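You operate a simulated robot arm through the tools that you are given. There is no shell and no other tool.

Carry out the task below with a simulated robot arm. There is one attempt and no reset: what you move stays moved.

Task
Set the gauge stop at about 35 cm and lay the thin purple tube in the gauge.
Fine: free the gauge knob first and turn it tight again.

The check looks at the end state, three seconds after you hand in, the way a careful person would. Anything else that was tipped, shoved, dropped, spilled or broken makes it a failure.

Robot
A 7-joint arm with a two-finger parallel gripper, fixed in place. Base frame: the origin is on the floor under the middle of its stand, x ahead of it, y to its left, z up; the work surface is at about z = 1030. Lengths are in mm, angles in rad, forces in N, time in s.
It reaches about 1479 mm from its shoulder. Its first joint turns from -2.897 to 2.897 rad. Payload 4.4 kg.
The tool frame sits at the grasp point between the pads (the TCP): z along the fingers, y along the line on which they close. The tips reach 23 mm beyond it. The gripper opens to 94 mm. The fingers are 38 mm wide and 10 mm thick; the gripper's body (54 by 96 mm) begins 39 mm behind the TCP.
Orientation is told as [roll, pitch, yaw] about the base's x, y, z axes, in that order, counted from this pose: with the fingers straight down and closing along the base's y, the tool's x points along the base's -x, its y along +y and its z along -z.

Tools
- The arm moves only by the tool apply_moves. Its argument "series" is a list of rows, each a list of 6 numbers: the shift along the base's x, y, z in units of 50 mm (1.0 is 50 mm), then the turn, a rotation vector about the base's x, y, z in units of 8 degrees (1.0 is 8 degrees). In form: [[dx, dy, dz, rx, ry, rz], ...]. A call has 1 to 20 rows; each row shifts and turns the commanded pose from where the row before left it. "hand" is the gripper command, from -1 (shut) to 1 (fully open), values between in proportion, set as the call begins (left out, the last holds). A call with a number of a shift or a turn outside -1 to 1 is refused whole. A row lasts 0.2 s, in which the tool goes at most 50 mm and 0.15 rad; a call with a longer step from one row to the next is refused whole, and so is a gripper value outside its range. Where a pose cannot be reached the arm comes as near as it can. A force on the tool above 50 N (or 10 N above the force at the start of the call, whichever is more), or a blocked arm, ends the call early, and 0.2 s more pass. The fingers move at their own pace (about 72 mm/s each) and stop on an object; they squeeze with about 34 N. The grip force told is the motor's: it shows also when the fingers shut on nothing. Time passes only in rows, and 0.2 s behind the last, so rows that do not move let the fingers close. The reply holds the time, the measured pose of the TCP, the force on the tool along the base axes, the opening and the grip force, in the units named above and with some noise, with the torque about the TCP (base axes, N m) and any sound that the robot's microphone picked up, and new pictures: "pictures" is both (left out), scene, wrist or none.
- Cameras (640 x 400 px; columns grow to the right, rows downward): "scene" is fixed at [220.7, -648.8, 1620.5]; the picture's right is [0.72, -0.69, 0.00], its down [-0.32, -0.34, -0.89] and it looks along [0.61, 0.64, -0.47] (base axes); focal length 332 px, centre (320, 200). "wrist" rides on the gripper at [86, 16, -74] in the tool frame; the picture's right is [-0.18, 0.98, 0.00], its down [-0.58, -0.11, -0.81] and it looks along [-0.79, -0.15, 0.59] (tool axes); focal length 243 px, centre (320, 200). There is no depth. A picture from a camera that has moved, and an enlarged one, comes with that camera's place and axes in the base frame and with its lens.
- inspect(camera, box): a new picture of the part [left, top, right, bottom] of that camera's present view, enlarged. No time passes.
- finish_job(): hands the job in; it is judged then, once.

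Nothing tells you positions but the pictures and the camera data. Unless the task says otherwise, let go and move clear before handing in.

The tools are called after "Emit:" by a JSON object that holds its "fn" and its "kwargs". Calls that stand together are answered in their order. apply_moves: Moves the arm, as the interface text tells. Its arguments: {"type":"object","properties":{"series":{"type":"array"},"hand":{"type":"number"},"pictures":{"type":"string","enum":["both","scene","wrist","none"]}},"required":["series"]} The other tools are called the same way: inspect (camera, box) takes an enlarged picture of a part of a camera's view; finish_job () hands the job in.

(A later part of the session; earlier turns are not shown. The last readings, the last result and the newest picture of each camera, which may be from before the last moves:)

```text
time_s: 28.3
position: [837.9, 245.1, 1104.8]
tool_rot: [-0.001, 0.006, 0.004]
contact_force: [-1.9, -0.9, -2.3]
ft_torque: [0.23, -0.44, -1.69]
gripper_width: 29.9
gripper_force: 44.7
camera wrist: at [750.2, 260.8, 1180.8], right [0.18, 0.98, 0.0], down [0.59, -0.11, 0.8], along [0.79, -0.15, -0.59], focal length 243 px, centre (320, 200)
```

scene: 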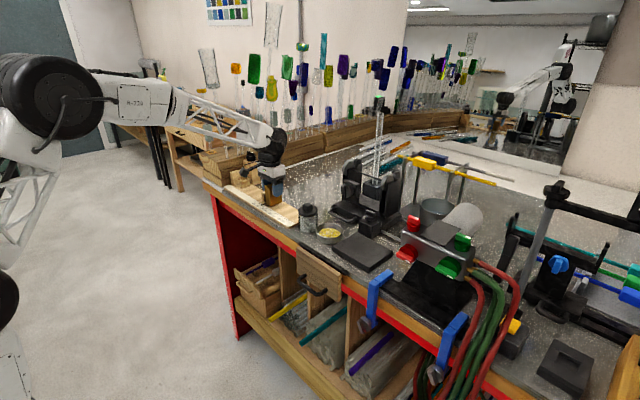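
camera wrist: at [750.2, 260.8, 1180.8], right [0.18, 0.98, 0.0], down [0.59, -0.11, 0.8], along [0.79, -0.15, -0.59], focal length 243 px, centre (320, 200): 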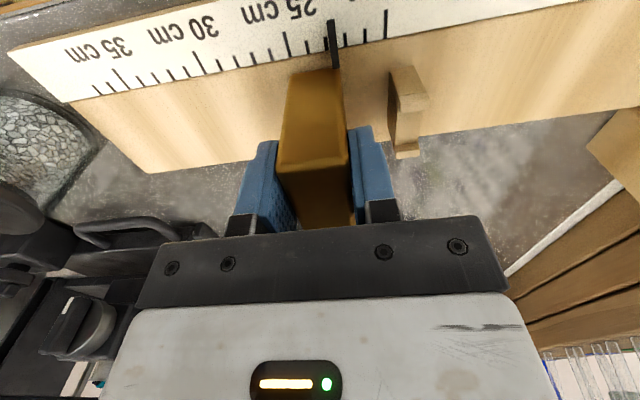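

Emit:
{"fn": "inspect", "kwargs": {"camera": "wrist", "box": [250, 0, 410, 100]}}

```text
4.00 times, centred on (330, 50) of wrist
camera zoom: at [750.2, 260.8, 1180.8], right [0.18, 0.98, 0.0], down [0.59, -0.11, 0.8], along [0.79, -0.15, -0.59], focal length 970 px, centre (280, 800)
```

zoom: 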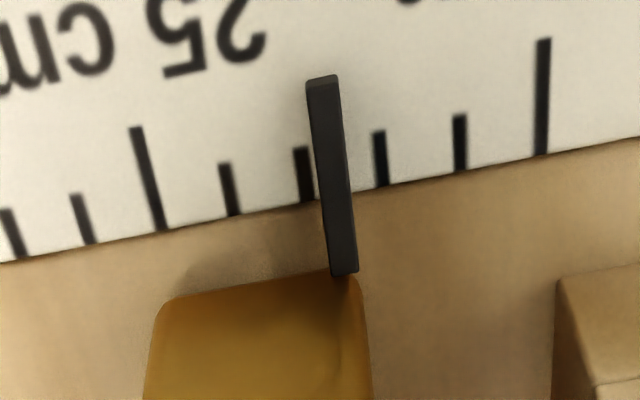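

The closing nudged the stop slightly (22.3 → about 22.6 cm), so it is free, and the tube rest stays fixed. I'll slide it about 124 mm in -y toward the 35 cm mark.

Emit:
{"fn": "apply_moves", "kwargs": {"series": [[0, -0.15, 0, 0, 0, 0], [0, -0.2, 0, 0, 0, 0], [0, -0.2, 0, 0, 0, 0], [0, -0.2, 0, 0, 0, 0], [0, -0.2, 0, 0, 0, 0], [0, 0, 0, 0, 0, 0]], "hand": -1, "pictures": "wrist"}}

```text
time_s: 29.7
position: [839.4, 196.9, 1105.4]
tool_rot: [-0.004, 0.003, 0.004]
contact_force: [2.0, 0.8, -3.4]
ft_torque: [0.36, 0.72, -1.58]
gripper_width: 30.1
gripper_force: 44.8
camera wrist: at [752.8, 211.7, 1180.9], right [0.18, 0.98, 0.0], down [0.58, -0.11, 0.8], along [0.79, -0.15, -0.59], focal length 243 px, centre (320, 200)
```

wrist: 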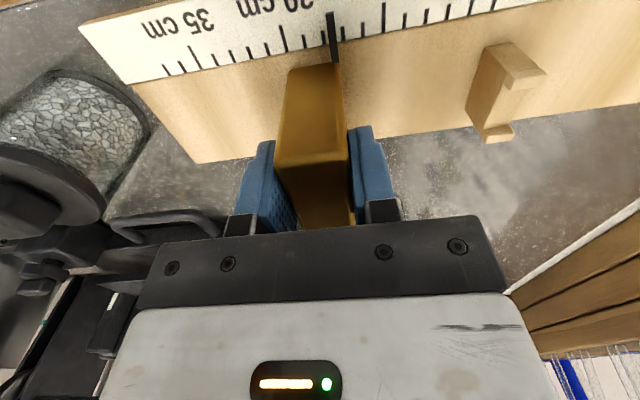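

It slides freely. Continuing to the 35 cm mark.

Emit:
{"fn": "apply_moves", "kwargs": {"series": [[0, -0.25, 0, 0, 0, 0], [0, -0.25, 0, 0, 0, 0], [0, -0.25, 0, 0, 0, 0], [0, -0.25, 0, 0, 0, 0], [0, -0.25, 0, 0, 0, 0], [0, -0.22, 0, 0, 0, 0], [0, 0, 0, 0, 0, 0]], "hand": -1, "pictures": "wrist"}}

Emit:
{"fn": "inspect", "kwargs": {"camera": "wrist", "box": [250, 0, 410, 100]}}

Emit:
{"fn": "inspect", "kwargs": {"camera": "scene", "box": [240, 150, 330, 240]}}

```text
time_s: 31.3
position: [839.8, 122.8, 1106.4]
tool_rot: [-0.002, 0.005, 0.004]
contact_force: [-30.9, -0.1, -13.2]
ft_torque: [0.2, 0.36, -1.71]
gripper_width: 30.0
gripper_force: 44.4
camera wrist: at [754.3, 138.6, 1181.5], right [0.18, 0.98, 0.0], down [0.59, -0.11, 0.8], along [0.79, -0.15, -0.6], focal length 243 px, centre (320, 200)
```

wrist: 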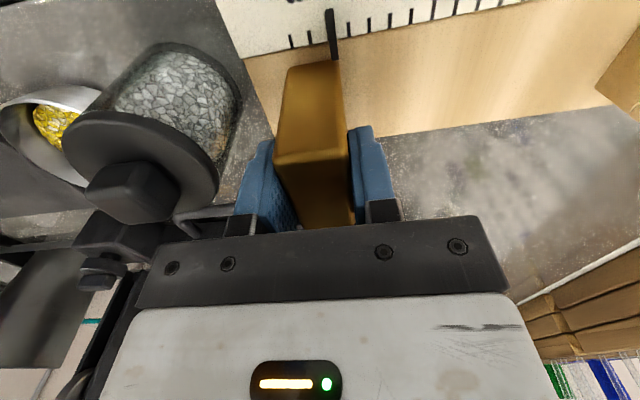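

```text
4.00 times, centred on (330, 50) of wrist
camera zoom: at [754.3, 138.6, 1181.5], right [0.18, 0.98, 0.0], down [0.59, -0.11, 0.8], along [0.79, -0.15, -0.6], focal length 970 px, centre (280, 800)
```

zoom: 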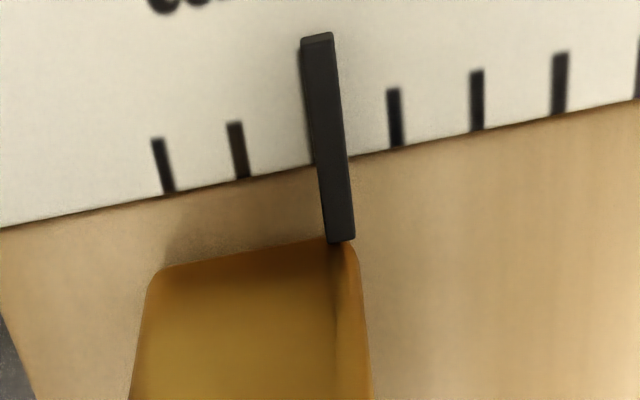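

```text
4.44 times, centred on (285, 195) of scene
camera zoom: at [220.7, -648.8, 1620.5], right [0.72, -0.69, 0.0], down [-0.32, -0.34, -0.89], along [0.61, 0.64, -0.47], focal length 1478 px, centre (476, 222)
```

zoom: 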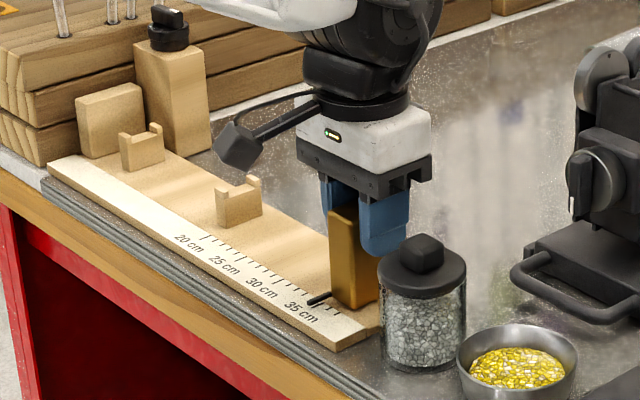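

The pointer reads about 34.85 cm. I'll nudge it ~1.5 mm more and relax the small side load.

Emit:
{"fn": "apply_moves", "kwargs": {"series": [[-0.03, -0.03, -0.02, 0, 0, 0], [0, 0, 0, 0, 0, 0]], "hand": -1, "pictures": "wrist"}}

Emit:
{"fn": "inspect", "kwargs": {"camera": "wrist", "box": [250, 0, 410, 100]}}

```text
time_s: 31.9
position: [840.6, 122.8, 1105.8]
tool_rot: [-0.003, 0.001, 0.005]
contact_force: [31.3, 0.7, -11.7]
ft_torque: [0.16, -0.32, -1.7]
gripper_width: 29.8
gripper_force: 44.6
camera wrist: at [753.9, 137.7, 1181.3], right [0.18, 0.98, 0.0], down [0.58, -0.11, 0.81], along [0.79, -0.15, -0.59], focal length 243 px, centre (320, 200)
```

wrist: 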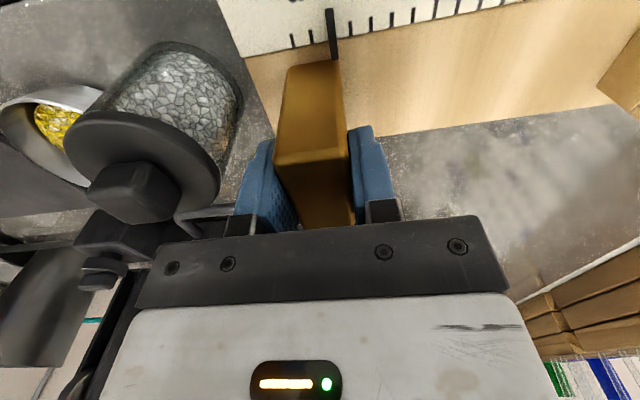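

```text
4.00 times, centred on (330, 50) of wrist
camera zoom: at [753.9, 137.7, 1181.3], right [0.18, 0.98, 0.0], down [0.58, -0.11, 0.81], along [0.79, -0.15, -0.59], focal length 970 px, centre (280, 800)
```

zoom: 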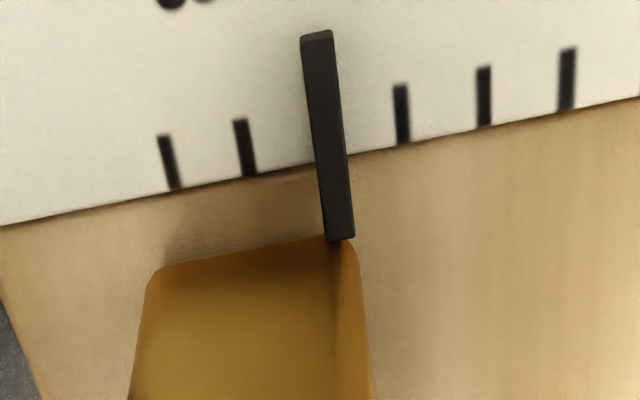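

Emit:
{"fn": "apply_moves", "kwargs": {"series": [[0.015, -0.025, 0, 0, 0, 0], [0, 0, 0, 0, 0, 0]], "hand": -1, "pictures": "wrist"}}

Emit:
{"fn": "inspect", "kwargs": {"camera": "wrist", "box": [250, 0, 410, 100]}}

Emit:
{"fn": "inspect", "kwargs": {"camera": "scene", "box": [270, 190, 310, 225]}}

```text
time_s: 32.5
position: [840.5, 121.7, 1107.6]
tool_rot: [-0.003, 0.004, 0.003]
contact_force: [18.6, 0.4, -2.3]
ft_torque: [0.09, -1.06, -1.54]
gripper_width: 29.8
gripper_force: 44.9
camera wrist: at [753.9, 136.9, 1181.5], right [0.18, 0.98, 0.0], down [0.58, -0.11, 0.8], along [0.79, -0.15, -0.59], focal length 243 px, centre (320, 200)
```

wrist: 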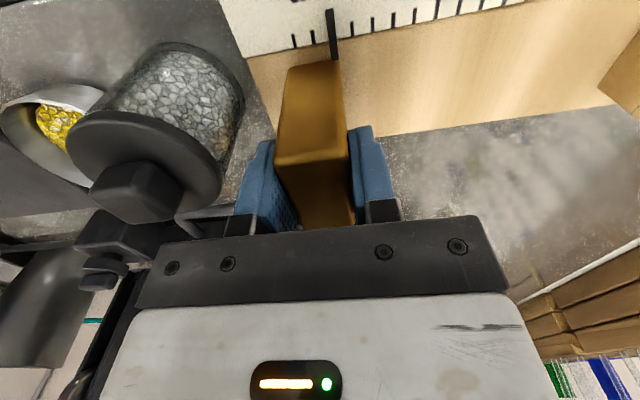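

```text
4.00 times, centred on (330, 50) of wrist
camera zoom: at [753.9, 136.9, 1181.5], right [0.18, 0.98, 0.0], down [0.58, -0.11, 0.8], along [0.79, -0.15, -0.59], focal length 970 px, centre (280, 800)
```

zoom: 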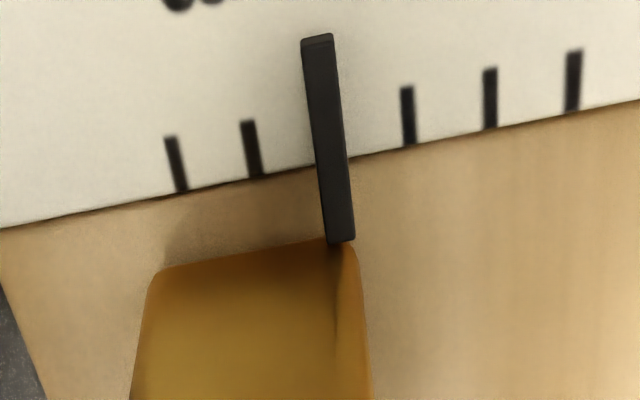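

```text
11.43 times, centred on (290, 208) of scene
camera zoom: at [220.7, -648.8, 1620.5], right [0.72, -0.69, 0.0], down [-0.32, -0.34, -0.89], along [0.61, 0.64, -0.47], focal length 3800 px, centre (663, 114)
```

zoom: 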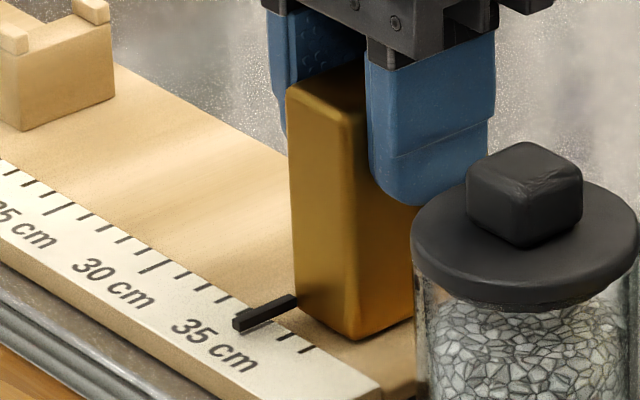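

The pointer now sits on 35 cm. Releasing gently and lifting clear.

Emit:
{"fn": "apply_moves", "kwargs": {"series": [[0, 0, 0, 0, 0, 0], [0, 0, 0, 0, 0, 0]], "hand": -0.12, "pictures": "none"}}

Emit:
{"fn": "apply_moves", "kwargs": {"series": [[0, 0.03, 0.6, 0, 0, 0], [0, 0, 0.9, 0, 0, 0], [0, 0.3, 0.8, 0, 0, 0], [0, 0, 0, 0, 0, 0]], "hand": -0.12, "pictures": "both"}}

Emit:
{"fn": "inspect", "kwargs": {"camera": "scene", "box": [270, 190, 310, 225]}}

```text
time_s: 33.1
position: [839.5, 122.3, 1106.6]
tool_rot: [-0.002, 0.003, 0.003]
contact_force: [0.0, 1.2, 0.2]
ft_torque: [0.03, -0.01, 0.02]
gripper_width: 41.5
gripper_force: 0.1
```

```text
time_s: 34.1
position: [840.8, 138.4, 1220.7]
tool_rot: [0.0, 0.007, 0.004]
contact_force: [-0.1, 0.0, 0.7]
ft_torque: [-0.02, -0.01, -0.01]
gripper_width: 41.6
gripper_force: 0.2
camera wrist: at [754.1, 153.2, 1295.7], right [0.18, 0.98, 0.0], down [0.59, -0.11, 0.8], along [0.79, -0.15, -0.6], focal length 243 px, centre (320, 200)
```

scene: 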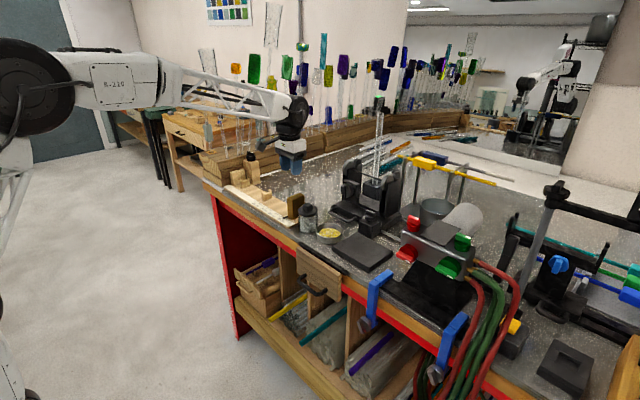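
wrist: 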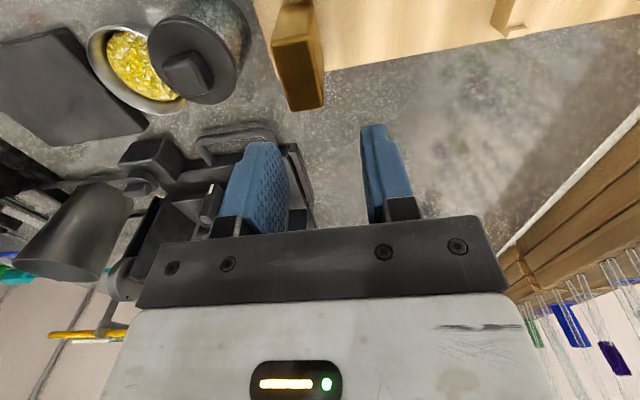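

```text
11.43 times, centred on (290, 208) of scene
camera zoom: at [220.7, -648.8, 1620.5], right [0.72, -0.69, 0.0], down [-0.32, -0.34, -0.89], along [0.61, 0.64, -0.47], focal length 3800 px, centre (663, 114)
```

zoom: 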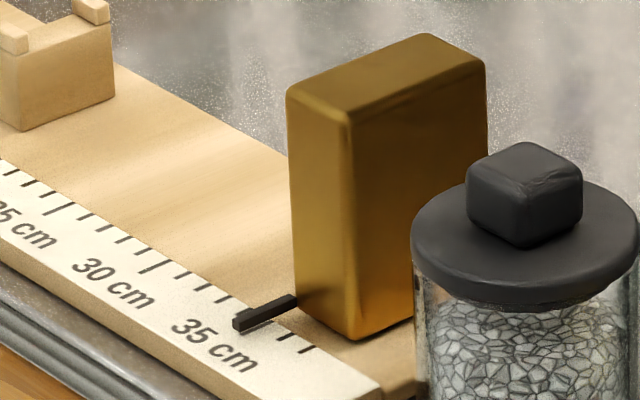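

The stop stays at 35 cm. Now to tighten the knob: push the mark end (at -y) in +x with the finger's edge, turning it counter-clockwise back.

Emit:
{"fn": "apply_moves", "kwargs": {"series": [[0, 0.9, 0.2, 0, 0, 0], [0, 0.95, 0, 0, 0, 0], [0, 0.95, 0, 0, 0, 0], [0, 0.95, 0, 0, 0, 0], [0, 0.95, 0, 0, 0, 0], [0.28, 0.58, 0, 0, 0, 0], [0, 0, -0.6, 0, 0, 0], [0, 0, -0.5, 0, 0, 0], [0, 0, 0, 0, 0, 0]], "hand": 1, "pictures": "wrist"}}

Emit:
{"fn": "inspect", "kwargs": {"camera": "wrist", "box": [380, 80, 520, 220]}}

Emit:
{"fn": "inspect", "kwargs": {"camera": "scene", "box": [240, 132, 280, 167]}}

```text
time_s: 36.1
position: [853.5, 403.9, 1173.8]
tool_rot: [-0.002, 0.005, 0.003]
contact_force: [0.4, -0.5, -0.6]
ft_torque: [-0.05, 0.01, 0.01]
gripper_width: 94.0
gripper_force: 0.2
camera wrist: at [767.4, 418.3, 1248.8], right [0.18, 0.98, 0.0], down [0.59, -0.11, 0.8], along [0.79, -0.15, -0.59], focal length 243 px, centre (320, 200)
```

wrist: 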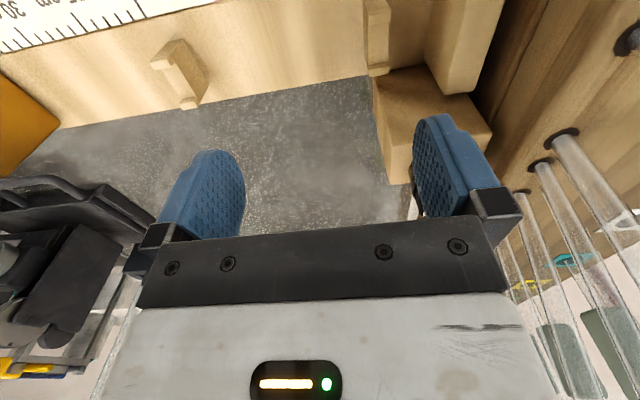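

```text
2.86 times, centred on (450, 150) of wrist
camera zoom: at [767.4, 418.3, 1248.8], right [0.18, 0.98, 0.0], down [0.59, -0.11, 0.8], along [0.79, -0.15, -0.59], focal length 693 px, centre (-51, 343)
```

zoom: 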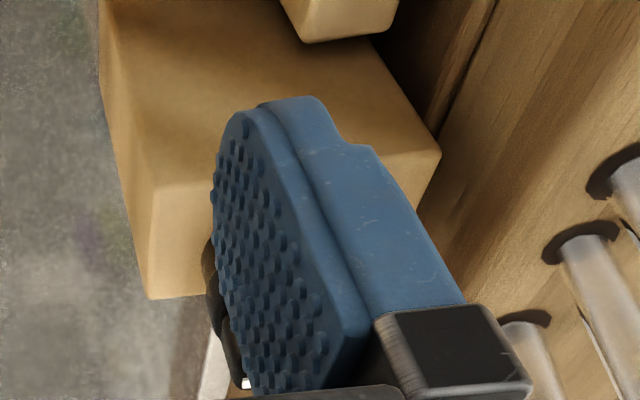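

```text
11.43 times, centred on (260, 150) of scene
camera zoom: at [220.7, -648.8, 1620.5], right [0.72, -0.69, 0.0], down [-0.32, -0.34, -0.89], along [0.61, 0.64, -0.47], focal length 3800 px, centre (1006, 777)
```

zoom: 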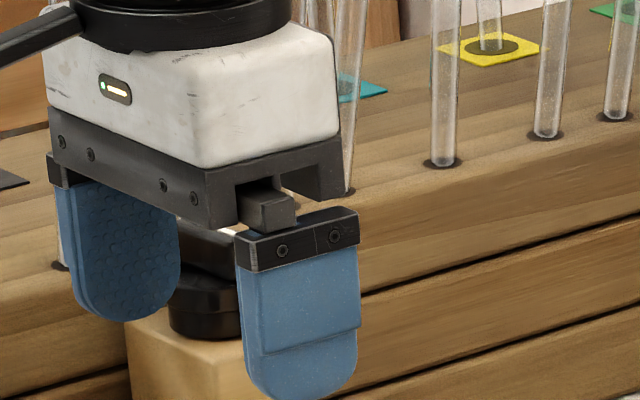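

Emit:
{"fn": "apply_moves", "kwargs": {"series": [[0, 0, 0.05, 0, 0, 0], [0.13, 0, 0, 0, 0, 0], [0.13, 0, 0, 0, 0, 0], [0.13, 0, 0, 0, 0, 0], [0.13, 0, 0, 0, 0, 0], [0.13, 0, 0, 0, 0, 0], [0, 0, 0, 0, 0, 0]], "hand": 1, "pictures": "wrist"}}

Emit:
{"fn": "inspect", "kwargs": {"camera": "wrist", "box": [380, 60, 520, 200]}}

Emit:
{"fn": "inspect", "kwargs": {"camera": "scene", "box": [240, 132, 280, 167]}}

```text
time_s: 37.7
position: [886.3, 401.5, 1176.7]
tool_rot: [-0.001, 0.004, 0.004]
contact_force: [0.6, 1.0, 0.5]
ft_torque: [0.01, -0.01, 0.0]
gripper_width: 93.9
gripper_force: 0.1
camera wrist: at [800.0, 417.4, 1252.3], right [0.18, 0.98, 0.0], down [0.59, -0.11, 0.8], along [0.79, -0.15, -0.59], focal length 243 px, centre (320, 200)
```

wrist: 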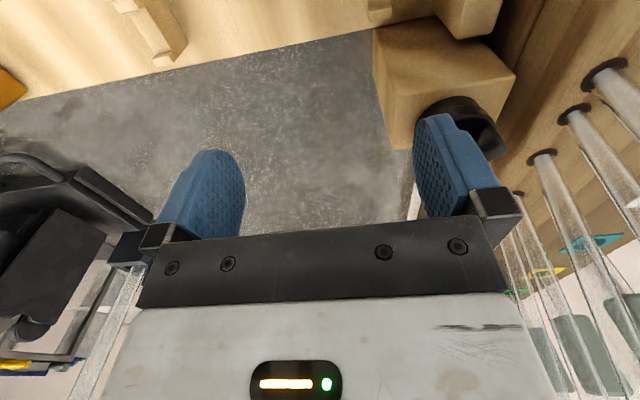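

```text
2.86 times, centred on (450, 130) of wrist
camera zoom: at [800.0, 417.4, 1252.3], right [0.18, 0.98, 0.0], down [0.59, -0.11, 0.8], along [0.79, -0.15, -0.59], focal length 693 px, centre (-51, 400)
```

zoom: 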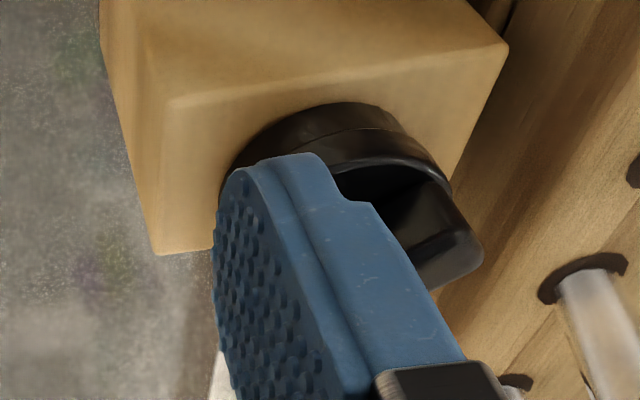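

```text
11.43 times, centred on (260, 150) of scene
camera zoom: at [220.7, -648.8, 1620.5], right [0.72, -0.69, 0.0], down [-0.32, -0.34, -0.89], along [0.61, 0.64, -0.47], focal length 3800 px, centre (1006, 777)
```

zoom: 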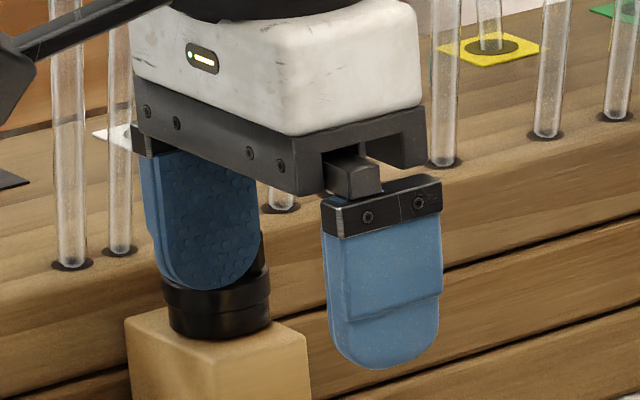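

The knob turns back easily. Now I'll reposition to push the mark end in +y for the last part and the tightening.

Emit:
{"fn": "apply_moves", "kwargs": {"series": [[0, -0.35, 0, 0, 0, 0], [0.4, 0, 0, 0, 0, 0], [0.42, 0, 0, 0, 0, 0], [0, 0.15, 0, 0, 0, 0], [0, 0.15, 0, 0, 0, 0], [0, 0.15, 0, 0, 0, 0], [0, 0.15, 0, 0, 0, 0], [0, 0, 0, 0, 0, 0]], "hand": 1, "pictures": "wrist"}}

Emit:
{"fn": "inspect", "kwargs": {"camera": "wrist", "box": [380, 20, 520, 160]}}

Emit:
{"fn": "inspect", "kwargs": {"camera": "scene", "box": [240, 132, 280, 167]}}

```text
time_s: 39.7
position: [929.7, 411.3, 1177.7]
tool_rot: [-0.004, 0.002, 0.001]
contact_force: [25.5, -26.5, -1.5]
ft_torque: [-0.59, -0.48, -0.85]
gripper_width: 82.2
gripper_force: 0.1
stopped in row 8: the force on the tool passed its limit at 51 N (the readings are from after the stop); the commanded pose is now the measured one
camera wrist: at [843.5, 425.8, 1253.4], right [0.18, 0.98, 0.0], down [0.58, -0.11, 0.81], along [0.79, -0.15, -0.59], focal length 243 px, centre (320, 200)
```

wrist: 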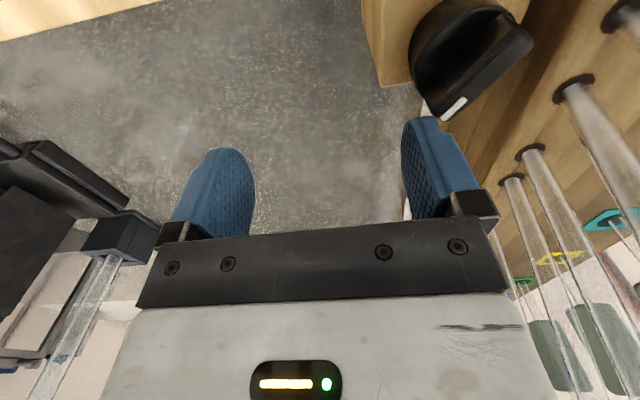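

```text
2.86 times, centred on (450, 90) of wrist
camera zoom: at [843.5, 425.8, 1253.4], right [0.18, 0.98, 0.0], down [0.58, -0.11, 0.81], along [0.79, -0.15, -0.59], focal length 693 px, centre (-51, 514)
```

zoom: 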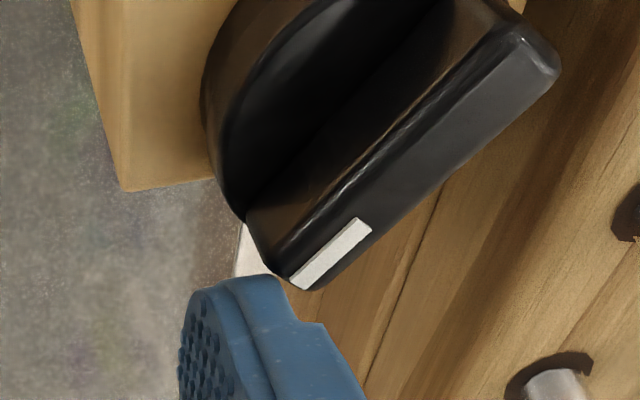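

```text
11.43 times, centred on (260, 150) of scene
camera zoom: at [220.7, -648.8, 1620.5], right [0.72, -0.69, 0.0], down [-0.32, -0.34, -0.89], along [0.61, 0.64, -0.47], focal length 3800 px, centre (1006, 777)
```

zoom: 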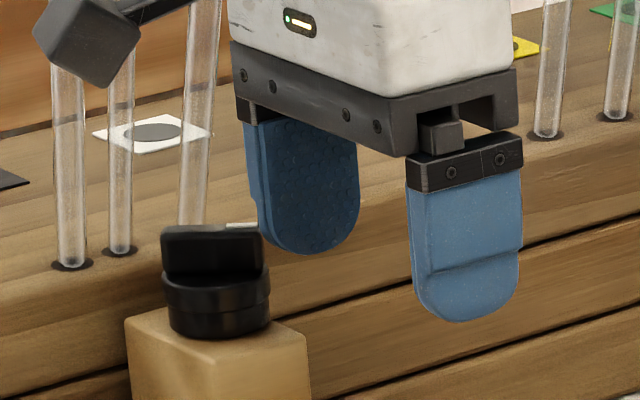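

I was pushing on the bar's end face. I'll go around and drive its -y side with the finger corner along the arc.

Emit:
{"fn": "apply_moves", "kwargs": {"series": [[0, -0.5, 0, 0, 0, 0], [-0.46, 0, 0, 0, 0, 0], [-0.45, 0, 0, 0, 0, 0], [0, 0.3, -0.02, 0, 0, 0], [0.06, 0.06, 0, 0, 0, 0], [0.06, 0.06, 0, 0, 0, 0], [0.06, 0.06, 0, 0, 0, 0], [0, 0, 0, 0, 0, 0]], "hand": 1, "pictures": "wrist"}}

Emit:
{"fn": "inspect", "kwargs": {"camera": "wrist", "box": [380, 60, 520, 200]}}

Emit:
{"fn": "inspect", "kwargs": {"camera": "scene", "box": [240, 132, 280, 167]}}

```text
time_s: 41.5
position: [892.1, 410.9, 1177.1]
tool_rot: [-0.002, 0.003, 0.002]
contact_force: [2.0, -2.4, -1.3]
ft_torque: [-0.04, -0.02, -0.16]
gripper_width: 92.8
gripper_force: 0.1
camera wrist: at [805.0, 426.5, 1251.8], right [0.18, 0.98, 0.0], down [0.58, -0.11, 0.8], along [0.79, -0.15, -0.59], focal length 243 px, centre (320, 200)
```

wrist: 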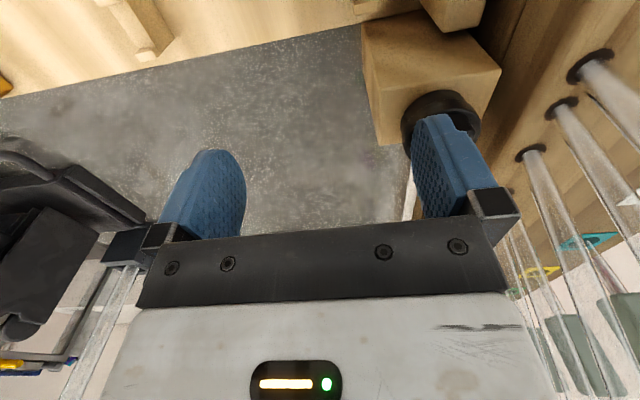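

```text
2.86 times, centred on (450, 130) of wrist
camera zoom: at [805.0, 426.5, 1251.8], right [0.18, 0.98, 0.0], down [0.58, -0.11, 0.8], along [0.79, -0.15, -0.59], focal length 693 px, centre (-51, 400)
```

zoom: 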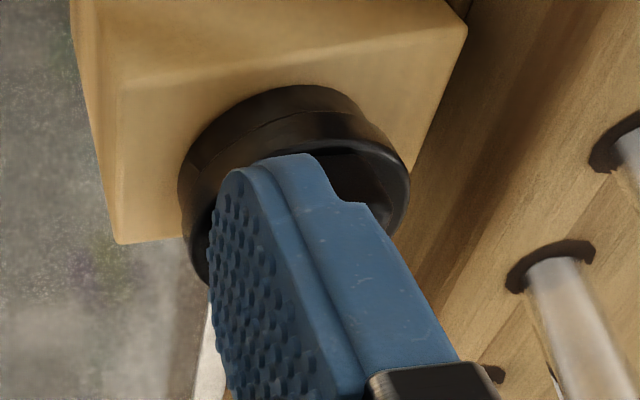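

```text
11.43 times, centred on (260, 150) of scene
camera zoom: at [220.7, -648.8, 1620.5], right [0.72, -0.69, 0.0], down [-0.32, -0.34, -0.89], along [0.61, 0.64, -0.47], focal length 3800 px, centre (1006, 777)
```

zoom: 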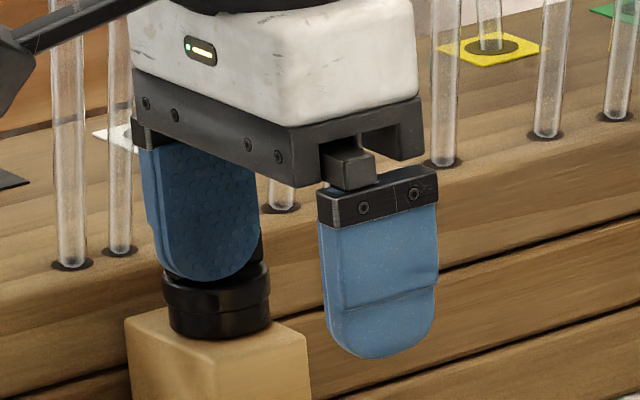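

Emit:
{"fn": "apply_moves", "kwargs": {"series": [[0, -0.4, 0, 0, 0, 0], [0.32, 0, 0, 0, 0, 0], [0.32, 0, 0, 0, 0, 0], [0, 0.1, -0.03, 0, 0, 0], [0, 0.15, 0, 0, 0, 0], [0, 0.15, 0, 0, 0, 0], [0, 0.1, 0, 0, 0, 0], [0, 0, 0, 0, 0, 0]], "hand": 1, "pictures": "wrist"}}

Emit:
{"fn": "inspect", "kwargs": {"camera": "wrist", "box": [380, 20, 520, 160]}}

Emit:
{"fn": "inspect", "kwargs": {"camera": "scene", "box": [240, 132, 280, 167]}}

```text
time_s: 43.3
position: [924.3, 416.0, 1176.4]
tool_rot: [-0.001, 0.002, 0.002]
contact_force: [-1.2, -21.1, 5.1]
ft_torque: [0.04, 0.08, 0.34]
gripper_width: 85.4
gripper_force: 0.0
camera wrist: at [837.0, 431.4, 1250.8], right [0.18, 0.98, 0.0], down [0.58, -0.11, 0.81], along [0.79, -0.15, -0.59], focal length 243 px, centre (320, 200)
```

wrist: 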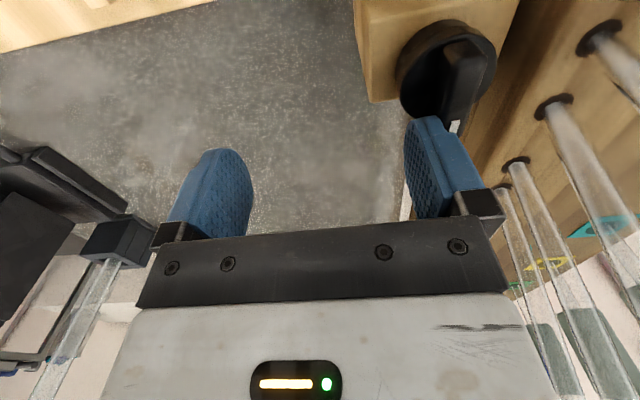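

```text
2.86 times, centred on (450, 90) of wrist
camera zoom: at [837.0, 431.4, 1250.8], right [0.18, 0.98, 0.0], down [0.58, -0.11, 0.81], along [0.79, -0.15, -0.59], focal length 693 px, centre (-51, 514)
```

zoom: 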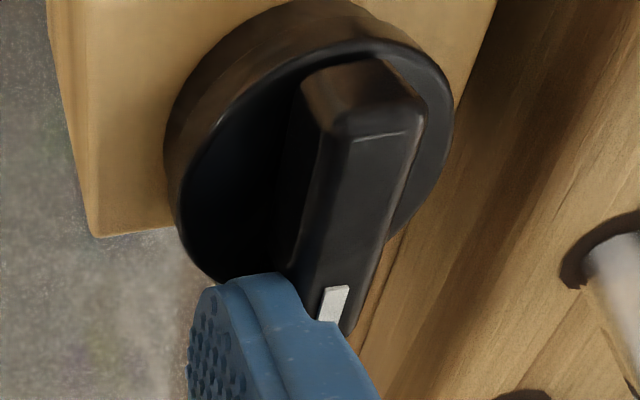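

```text
11.43 times, centred on (260, 150) of scene
camera zoom: at [220.7, -648.8, 1620.5], right [0.72, -0.69, 0.0], down [-0.32, -0.34, -0.89], along [0.61, 0.64, -0.47], focal length 3800 px, centre (1006, 777)
```

zoom: 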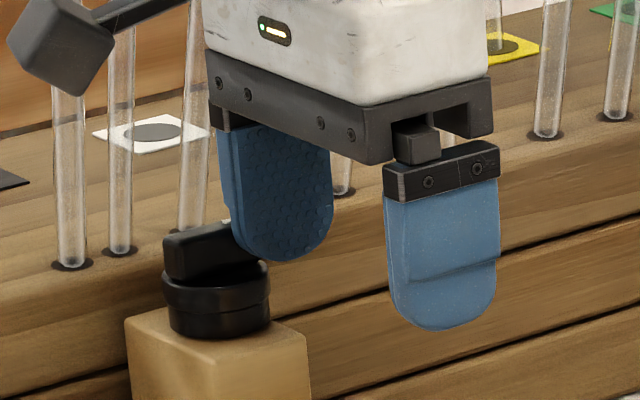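

The bar is back against its original position (finger face at y≈468.7, as at the start). One firmer push to seat it, then back off and check.

Emit:
{"fn": "apply_moves", "kwargs": {"series": [[0, 0.06, 0, 0, 0, 0], [0, 0.06, 0, 0, 0, 0], [0, 0, 0, 0, 0, 0]], "hand": 1, "pictures": "none"}}

Emit:
{"fn": "apply_moves", "kwargs": {"series": [[0, -0.5, 0, 0, 0, 0], [-0.5, -0.3, 0.6, 0, 0, 0], [-0.8, 0, 0.5, 0, 0, 0], [-0.7, 0.3, 0.6, 0, 0, 0], [0, 0.3, 0.2, 0, 0, 0], [0, 0, 0, 0, 0, 0]], "hand": 1, "pictures": "both"}}

Emit:
{"fn": "inspect", "kwargs": {"camera": "wrist", "box": [340, 60, 440, 160]}}

Emit:
{"fn": "inspect", "kwargs": {"camera": "scene", "box": [250, 142, 280, 167]}}

```text
time_s: 44.1
position: [923.8, 421.5, 1175.3]
tool_rot: [-0.002, 0.003, 0.001]
contact_force: [-2.0, -44.5, 9.8]
ft_torque: [-0.25, 0.18, 0.81]
gripper_width: 74.1
gripper_force: 0.0
```

```text
time_s: 45.5
position: [827.4, 413.2, 1268.6]
tool_rot: [-0.002, 0.002, 0.002]
contact_force: [-0.2, 1.6, 0.0]
ft_torque: [0.03, 0.0, 0.01]
gripper_width: 93.9
gripper_force: 0.1
camera wrist: at [739.8, 428.7, 1344.7], right [0.18, 0.98, 0.0], down [0.58, -0.11, 0.8], along [0.79, -0.15, -0.59], focal length 243 px, centre (320, 200)
```

scene: 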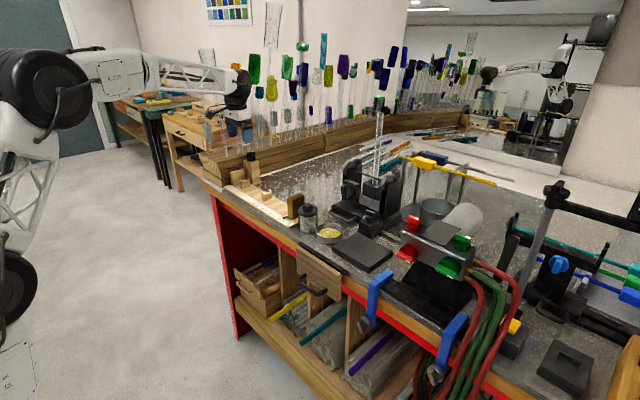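
wrist: 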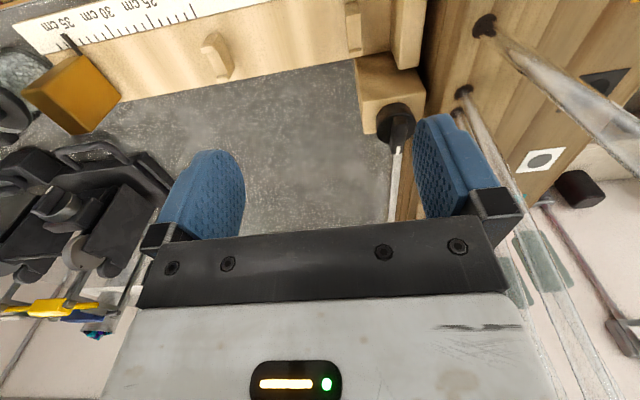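

```text
4.00 times, centred on (390, 110) of wrist
camera zoom: at [739.8, 428.7, 1344.7], right [0.18, 0.98, 0.0], down [0.58, -0.11, 0.8], along [0.79, -0.15, -0.59], focal length 970 px, centre (40, 560)
```

zoom: 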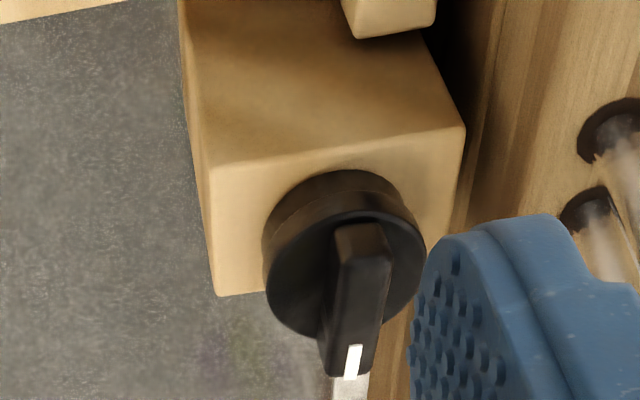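

```text
16.00 times, centred on (265, 154) of scene
camera zoom: at [220.7, -648.8, 1620.5], right [0.72, -0.69, 0.0], down [-0.32, -0.34, -0.89], along [0.61, 0.64, -0.47], focal length 5320 px, centre (1200, 928)
```

zoom: 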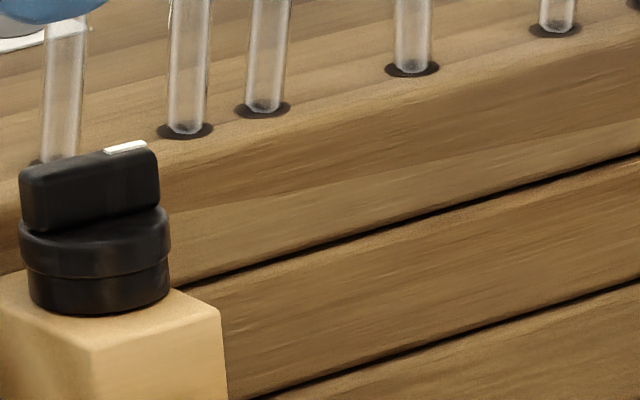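

The knob is back at its original (tight) angle with ~44 N applied, and the stop stays at 35 cm. Next the tube: retract from the bench and go down in front of the bays.

Emit:
{"fn": "inspect", "kwargs": {"camera": "scene", "box": [230, 140, 300, 200]}}

Emit:
{"fn": "apply_moves", "kwargs": {"series": [[-0.9, -0.3, 0.2, 0, 0, 0], [-0.9, -0.4, 0, 0, 0, 0], [-0.9, -0.4, 0, 0, 0, 0], [-0.9, -0.4, 0, 0, 0, 0], [-0.9, -0.4, 0, 0, 0, 0], [-0.9, -0.4, 0, 0, 0, 0], [-0.9, -0.4, 0, 0, 0, 0], [-0.9, -0.4, 0, 0, 0, 0], [-0.3, -0.7, -0.6, 0, 0, 0], [0, -0.7, -0.7, 0, 0, 0], [0, -0.7, -0.7, 0, 0, 0], [0, -0.7, -0.7, 0, 0, 0], [0, -0.7, -0.7, 0, 0, 0], [0, -0.7, -0.7, 0, 0, 0], [0, -0.7, -0.7, 0, 0, 0], [0, -0.7, -0.7, 0, 0, 0], [0, -0.7, -0.7, 0, 0, 0], [0, -0.7, -0.7, 0, 0, 0], [0, -0.7, -0.7, 0, 0, 0]], "hand": 1, "pictures": "both"}}

```text
6.67 times, centred on (265, 170) of scene
camera zoom: at [220.7, -648.8, 1620.5], right [0.72, -0.69, 0.0], down [-0.32, -0.34, -0.89], along [0.61, 0.64, -0.47], focal length 2216 px, centre (687, 400)
```

zoom: 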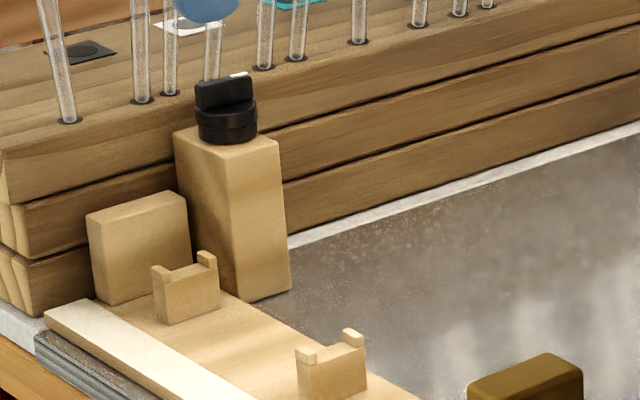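

```text
time_s: 49.5
position: [450.9, -127.4, 898.3]
tool_rot: [-0.001, 0.001, 0.001]
contact_force: [-0.4, -0.5, 0.3]
ft_torque: [0.0, -0.02, 0.04]
gripper_width: 93.6
gripper_force: 0.0
camera wrist: at [364.1, -112.0, 973.5], right [0.18, 0.98, 0.0], down [0.58, -0.11, 0.81], along [0.79, -0.15, -0.59], focal length 243 px, centre (320, 200)
```

scene: 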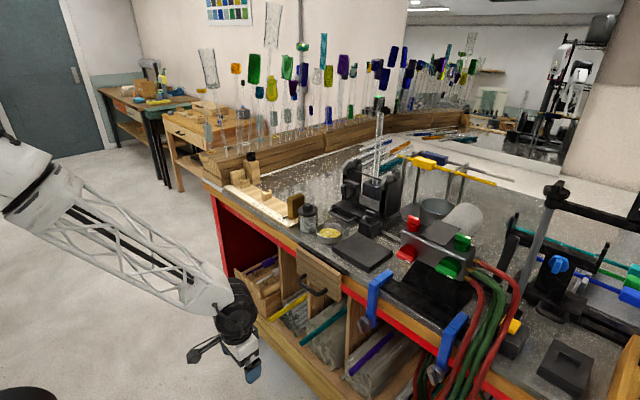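
wrist: 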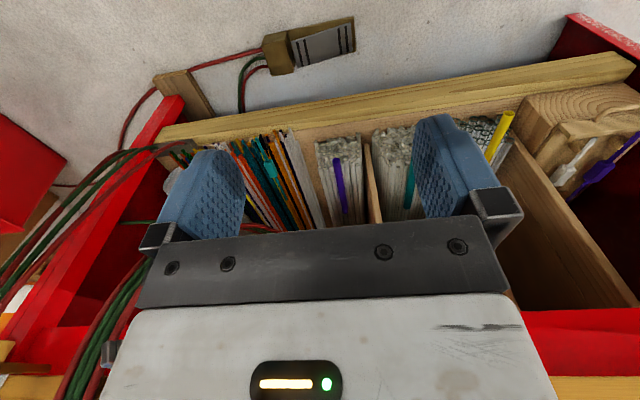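

The knob picture matches the initial tight pose exactly. Zooming on the purple tube in its bay.

Emit:
{"fn": "inspect", "kwargs": {"camera": "wrist", "box": [290, 110, 400, 230]}}

Emit:
{"fn": "inspect", "kwargs": {"camera": "wrist", "box": [220, 60, 460, 230]}}

Emit:
{"fn": "inspect", "kwargs": {"camera": "scene", "box": [330, 310, 450, 400]}}

```text
3.33 times, centred on (345, 170) of wrist
camera zoom: at [364.1, -112.0, 973.5], right [0.18, 0.98, 0.0], down [0.58, -0.11, 0.81], along [0.79, -0.15, -0.59], focal length 809 px, centre (237, 300)
```

zoom: 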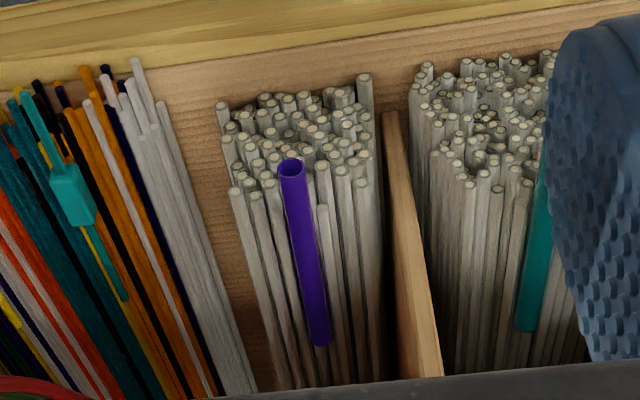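

```text
2.35 times, centred on (340, 145) of wrist
camera zoom: at [364.1, -112.0, 973.5], right [0.18, 0.98, 0.0], down [0.58, -0.11, 0.81], along [0.79, -0.15, -0.59], focal length 571 px, centre (273, 329)
```

zoom: 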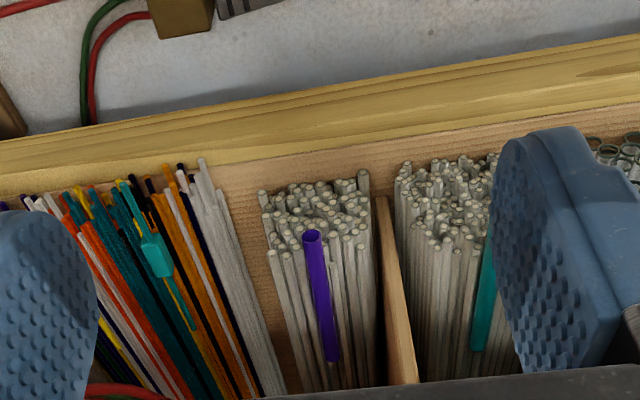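

```text
4.44 times, centred on (390, 355) of scene
camera zoom: at [220.7, -648.8, 1620.5], right [0.72, -0.69, 0.0], down [-0.32, -0.34, -0.89], along [0.61, 0.64, -0.47], focal length 1478 px, centre (9, -489)
```

zoom: 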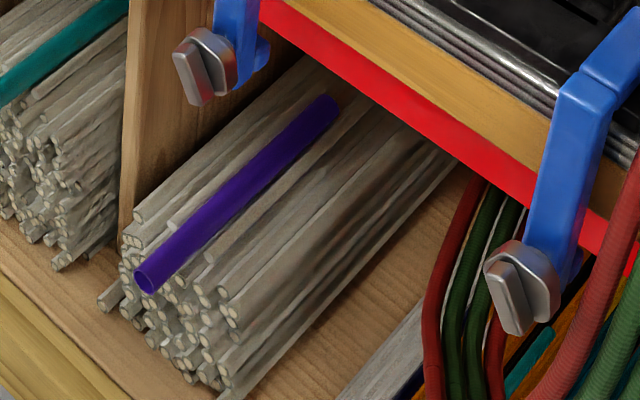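

The tube lies on the bundle, near end ≈(847,-157,477), far end ≈(1092,-160,~490). The bench apron's lower edge is about z=905, so I'll reach in with the hand pitched forward; to keep the wrist camera above the hand I'll first turn the hand 180° about z here in free space.

Emit:
{"fn": "apply_moves", "kwargs": {"series": [[0, 0, 0, 0, 0, -1], [0, 0, 0, 0, 0, -1], [0, 0, 0, 0, 0, -1], [0, 0, 0, 0, 0, -1], [0, 0, 0, 0, 0, -1], [0, 0, 0, 0, 0, -1], [0, 0, 0, 0, 0, -1], [0, 0, 0, 0, 0, -1], [0, 0, 0, 0, 0, -1], [0, 0, 0, 0, 0, -1], [0, 0, 0, 0, 0, 0]], "hand": 1, "pictures": "scene"}}

```text
time_s: 51.9
position: [448.9, -127.4, 901.0]
tool_rot: [-0.001, 0.003, -1.396]
contact_force: [-0.6, 0.8, 0.3]
ft_torque: [-0.02, 0.0, 0.0]
gripper_width: 94.2
gripper_force: 0.0
```

scene: 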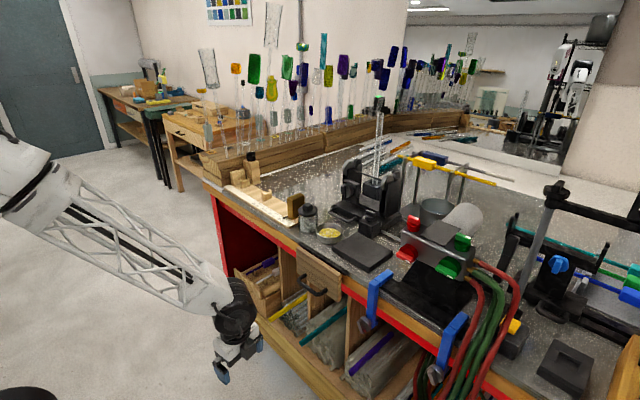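

Emit:
{"fn": "apply_moves", "kwargs": {"series": [[0, 0, 0, 0, 0, -1], [0, 0, 0, 0, 0, -1], [0, 0, 0, 0, 0, -1], [0, 0, 0, 0, 0, -1], [0, 0, 0, 0, 0, -1], [0, 0, 0, 0, 0, -1], [0, 0, 0, 0, 0, -1], [0, 0, 0, 0, 0, -1], [0, 0, 0, 0, 0, -1], [0, 0, 0, 0, 0, -1], [0, 0, 0, 0, 0, -1], [0, 0, 0, 0, 0, -1], [0, 0, 0, 0, 0, -0.5], [0, 0, 0, 0, 0, 0]], "hand": 1, "pictures": "both"}}

```text
time_s: 54.9
position: [448.8, -126.5, 900.6]
tool_rot: [0.0, 0.003, -3.14]
contact_force: [0.3, 0.0, 0.2]
ft_torque: [0.04, -0.02, -0.01]
gripper_width: 94.3
gripper_force: 0.0
camera wrist: at [535.6, -144.4, 976.0], right [-0.18, -0.98, 0.0], down [-0.58, 0.11, 0.8], along [-0.79, 0.15, -0.59], focal length 243 px, centre (320, 200)
```

scene: 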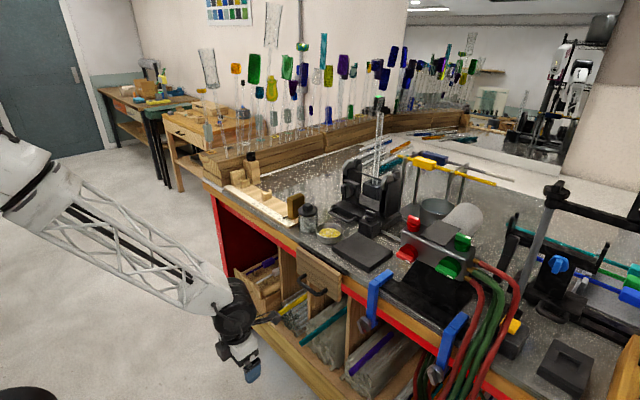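
wrist: 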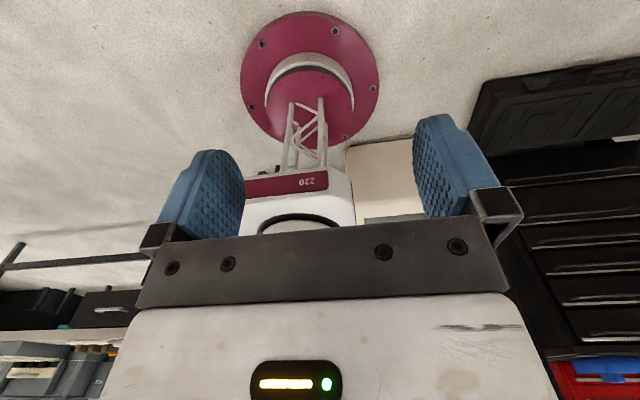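

The flip worked. Now pitching the fingers forward by ~48°.

Emit:
{"fn": "apply_moves", "kwargs": {"series": [[0, 0, 0, 0, -1, 0], [0, 0, 0, 0, -1, 0], [0, 0, 0, 0, -1, 0], [0, 0, 0, 0, -1, 0], [0, 0, 0, 0, -1, 0], [0, 0, 0, 0, -1, 0], [0, 0, 0, 0, 0, 0]], "hand": 1, "pictures": "both"}}

```text
time_s: 56.7
position: [446.3, -127.2, 862.5]
tool_rot: [-0.046, 0.763, 3.113]
contact_force: [0.1, -0.1, 0.6]
ft_torque: [0.0, -0.03, 0.01]
gripper_width: 94.2
gripper_force: 0.0
stopped in row 7: the arm was blocked; the commanded pose is now the measured one
camera wrist: at [456.7, -147.4, 975.5], right [-0.13, -0.98, -0.16], down [-0.98, 0.1, 0.18], along [-0.16, 0.18, -0.97], focal length 243 px, centre (320, 200)
```

scene: 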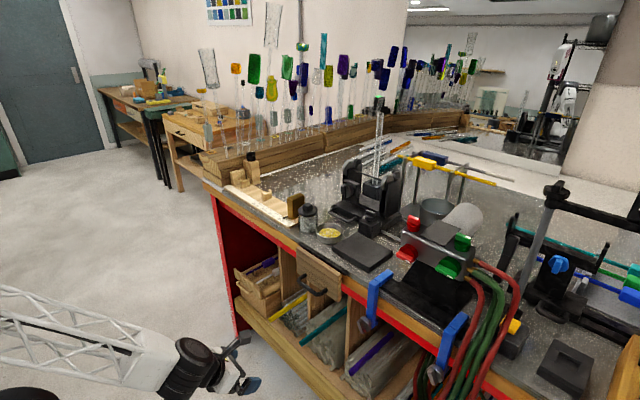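
wrist: 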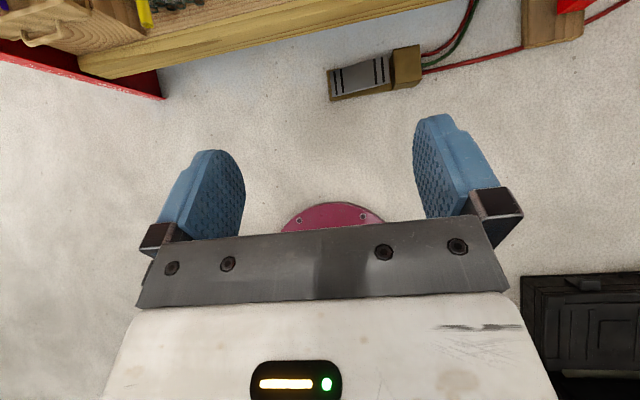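

A joint limit blocked the last bit since the arm is too folded here. I'll move outward/down where there is more room.

Emit:
{"fn": "apply_moves", "kwargs": {"series": [[0.8, -0.1, -0.4, 0, 0, 0], [0.8, -0.1, -0.4, 0, 0, 0], [0.8, -0.1, -0.4, 0, 0, 0], [0.6, -0.1, -0.6, 0, 0, 0], [0, 0, 0, 0, 0, 0]], "hand": 1, "pictures": "both"}}

```text
time_s: 57.9
position: [598.9, -143.1, 774.3]
tool_rot: [-0.045, 0.763, 3.112]
contact_force: [-0.1, -0.8, -0.1]
ft_torque: [0.0, -0.03, -0.02]
gripper_width: 93.8
gripper_force: 0.0
camera wrist: at [609.4, -165.3, 887.5], right [-0.13, -0.98, -0.16], down [-0.98, 0.1, 0.18], along [-0.16, 0.18, -0.97], focal length 243 px, centre (320, 200)
```

scene: 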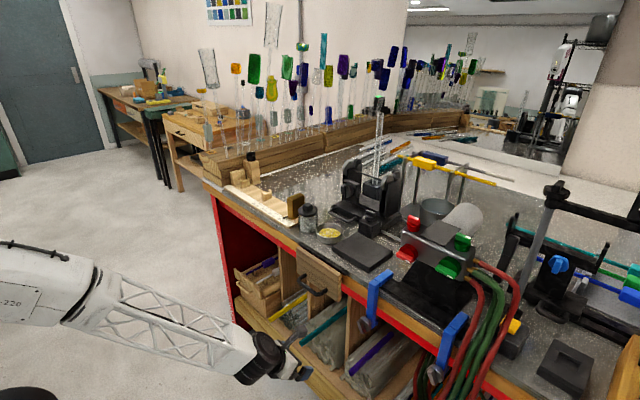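
wrist: 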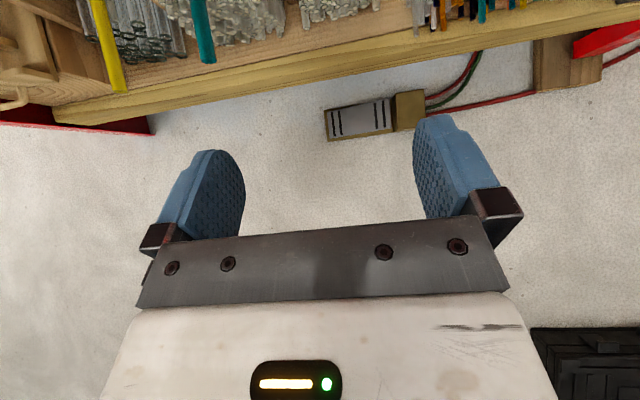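

The hand is pitched ~44° forward. I'll correct the small roll and move in toward the bay mouth, staying below the open drawer and the apron.

Emit:
{"fn": "apply_moves", "kwargs": {"series": [[0.4, 0, -0.6, -0.233, 0, 0], [0.5, -0.05, -0.6, 0, 0, 0], [0.5, -0.05, -0.6, 0, 0, 0], [0.6, -0.05, -0.5, 0, 0, 0], [0.6, -0.05, -0.4, 0, 0, 0], [0.6, -0.05, -0.2, 0, 0, 0], [0, 0, 0, 0, 0, 0]], "hand": 1, "pictures": "both"}}

```text
time_s: 59.5
position: [753.8, -160.3, 628.8]
tool_rot: [-0.001, 0.763, -3.142]
contact_force: [-0.5, 0.3, 0.7]
ft_torque: [-0.01, -0.01, 0.0]
gripper_width: 94.1
gripper_force: 0.2
camera wrist: at [764.6, -175.9, 743.5], right [-0.13, -0.98, -0.13], down [-0.98, 0.11, 0.18], along [-0.16, 0.15, -0.98], focal length 243 px, centre (320, 200)
```

scene: 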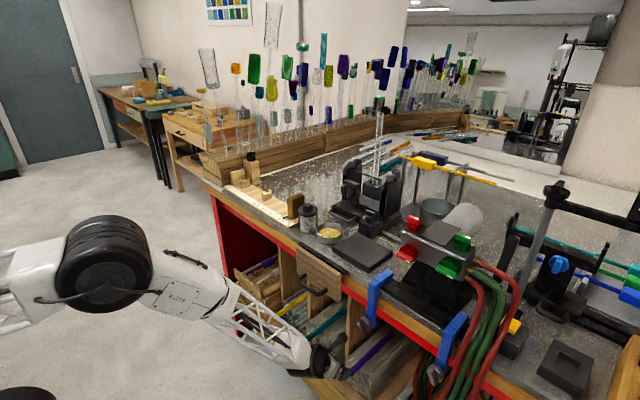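
wrist: 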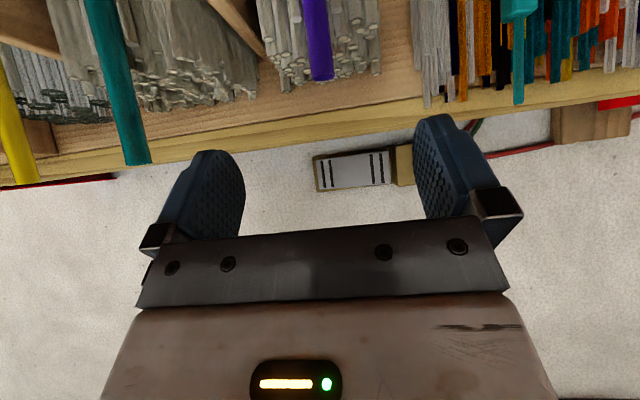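

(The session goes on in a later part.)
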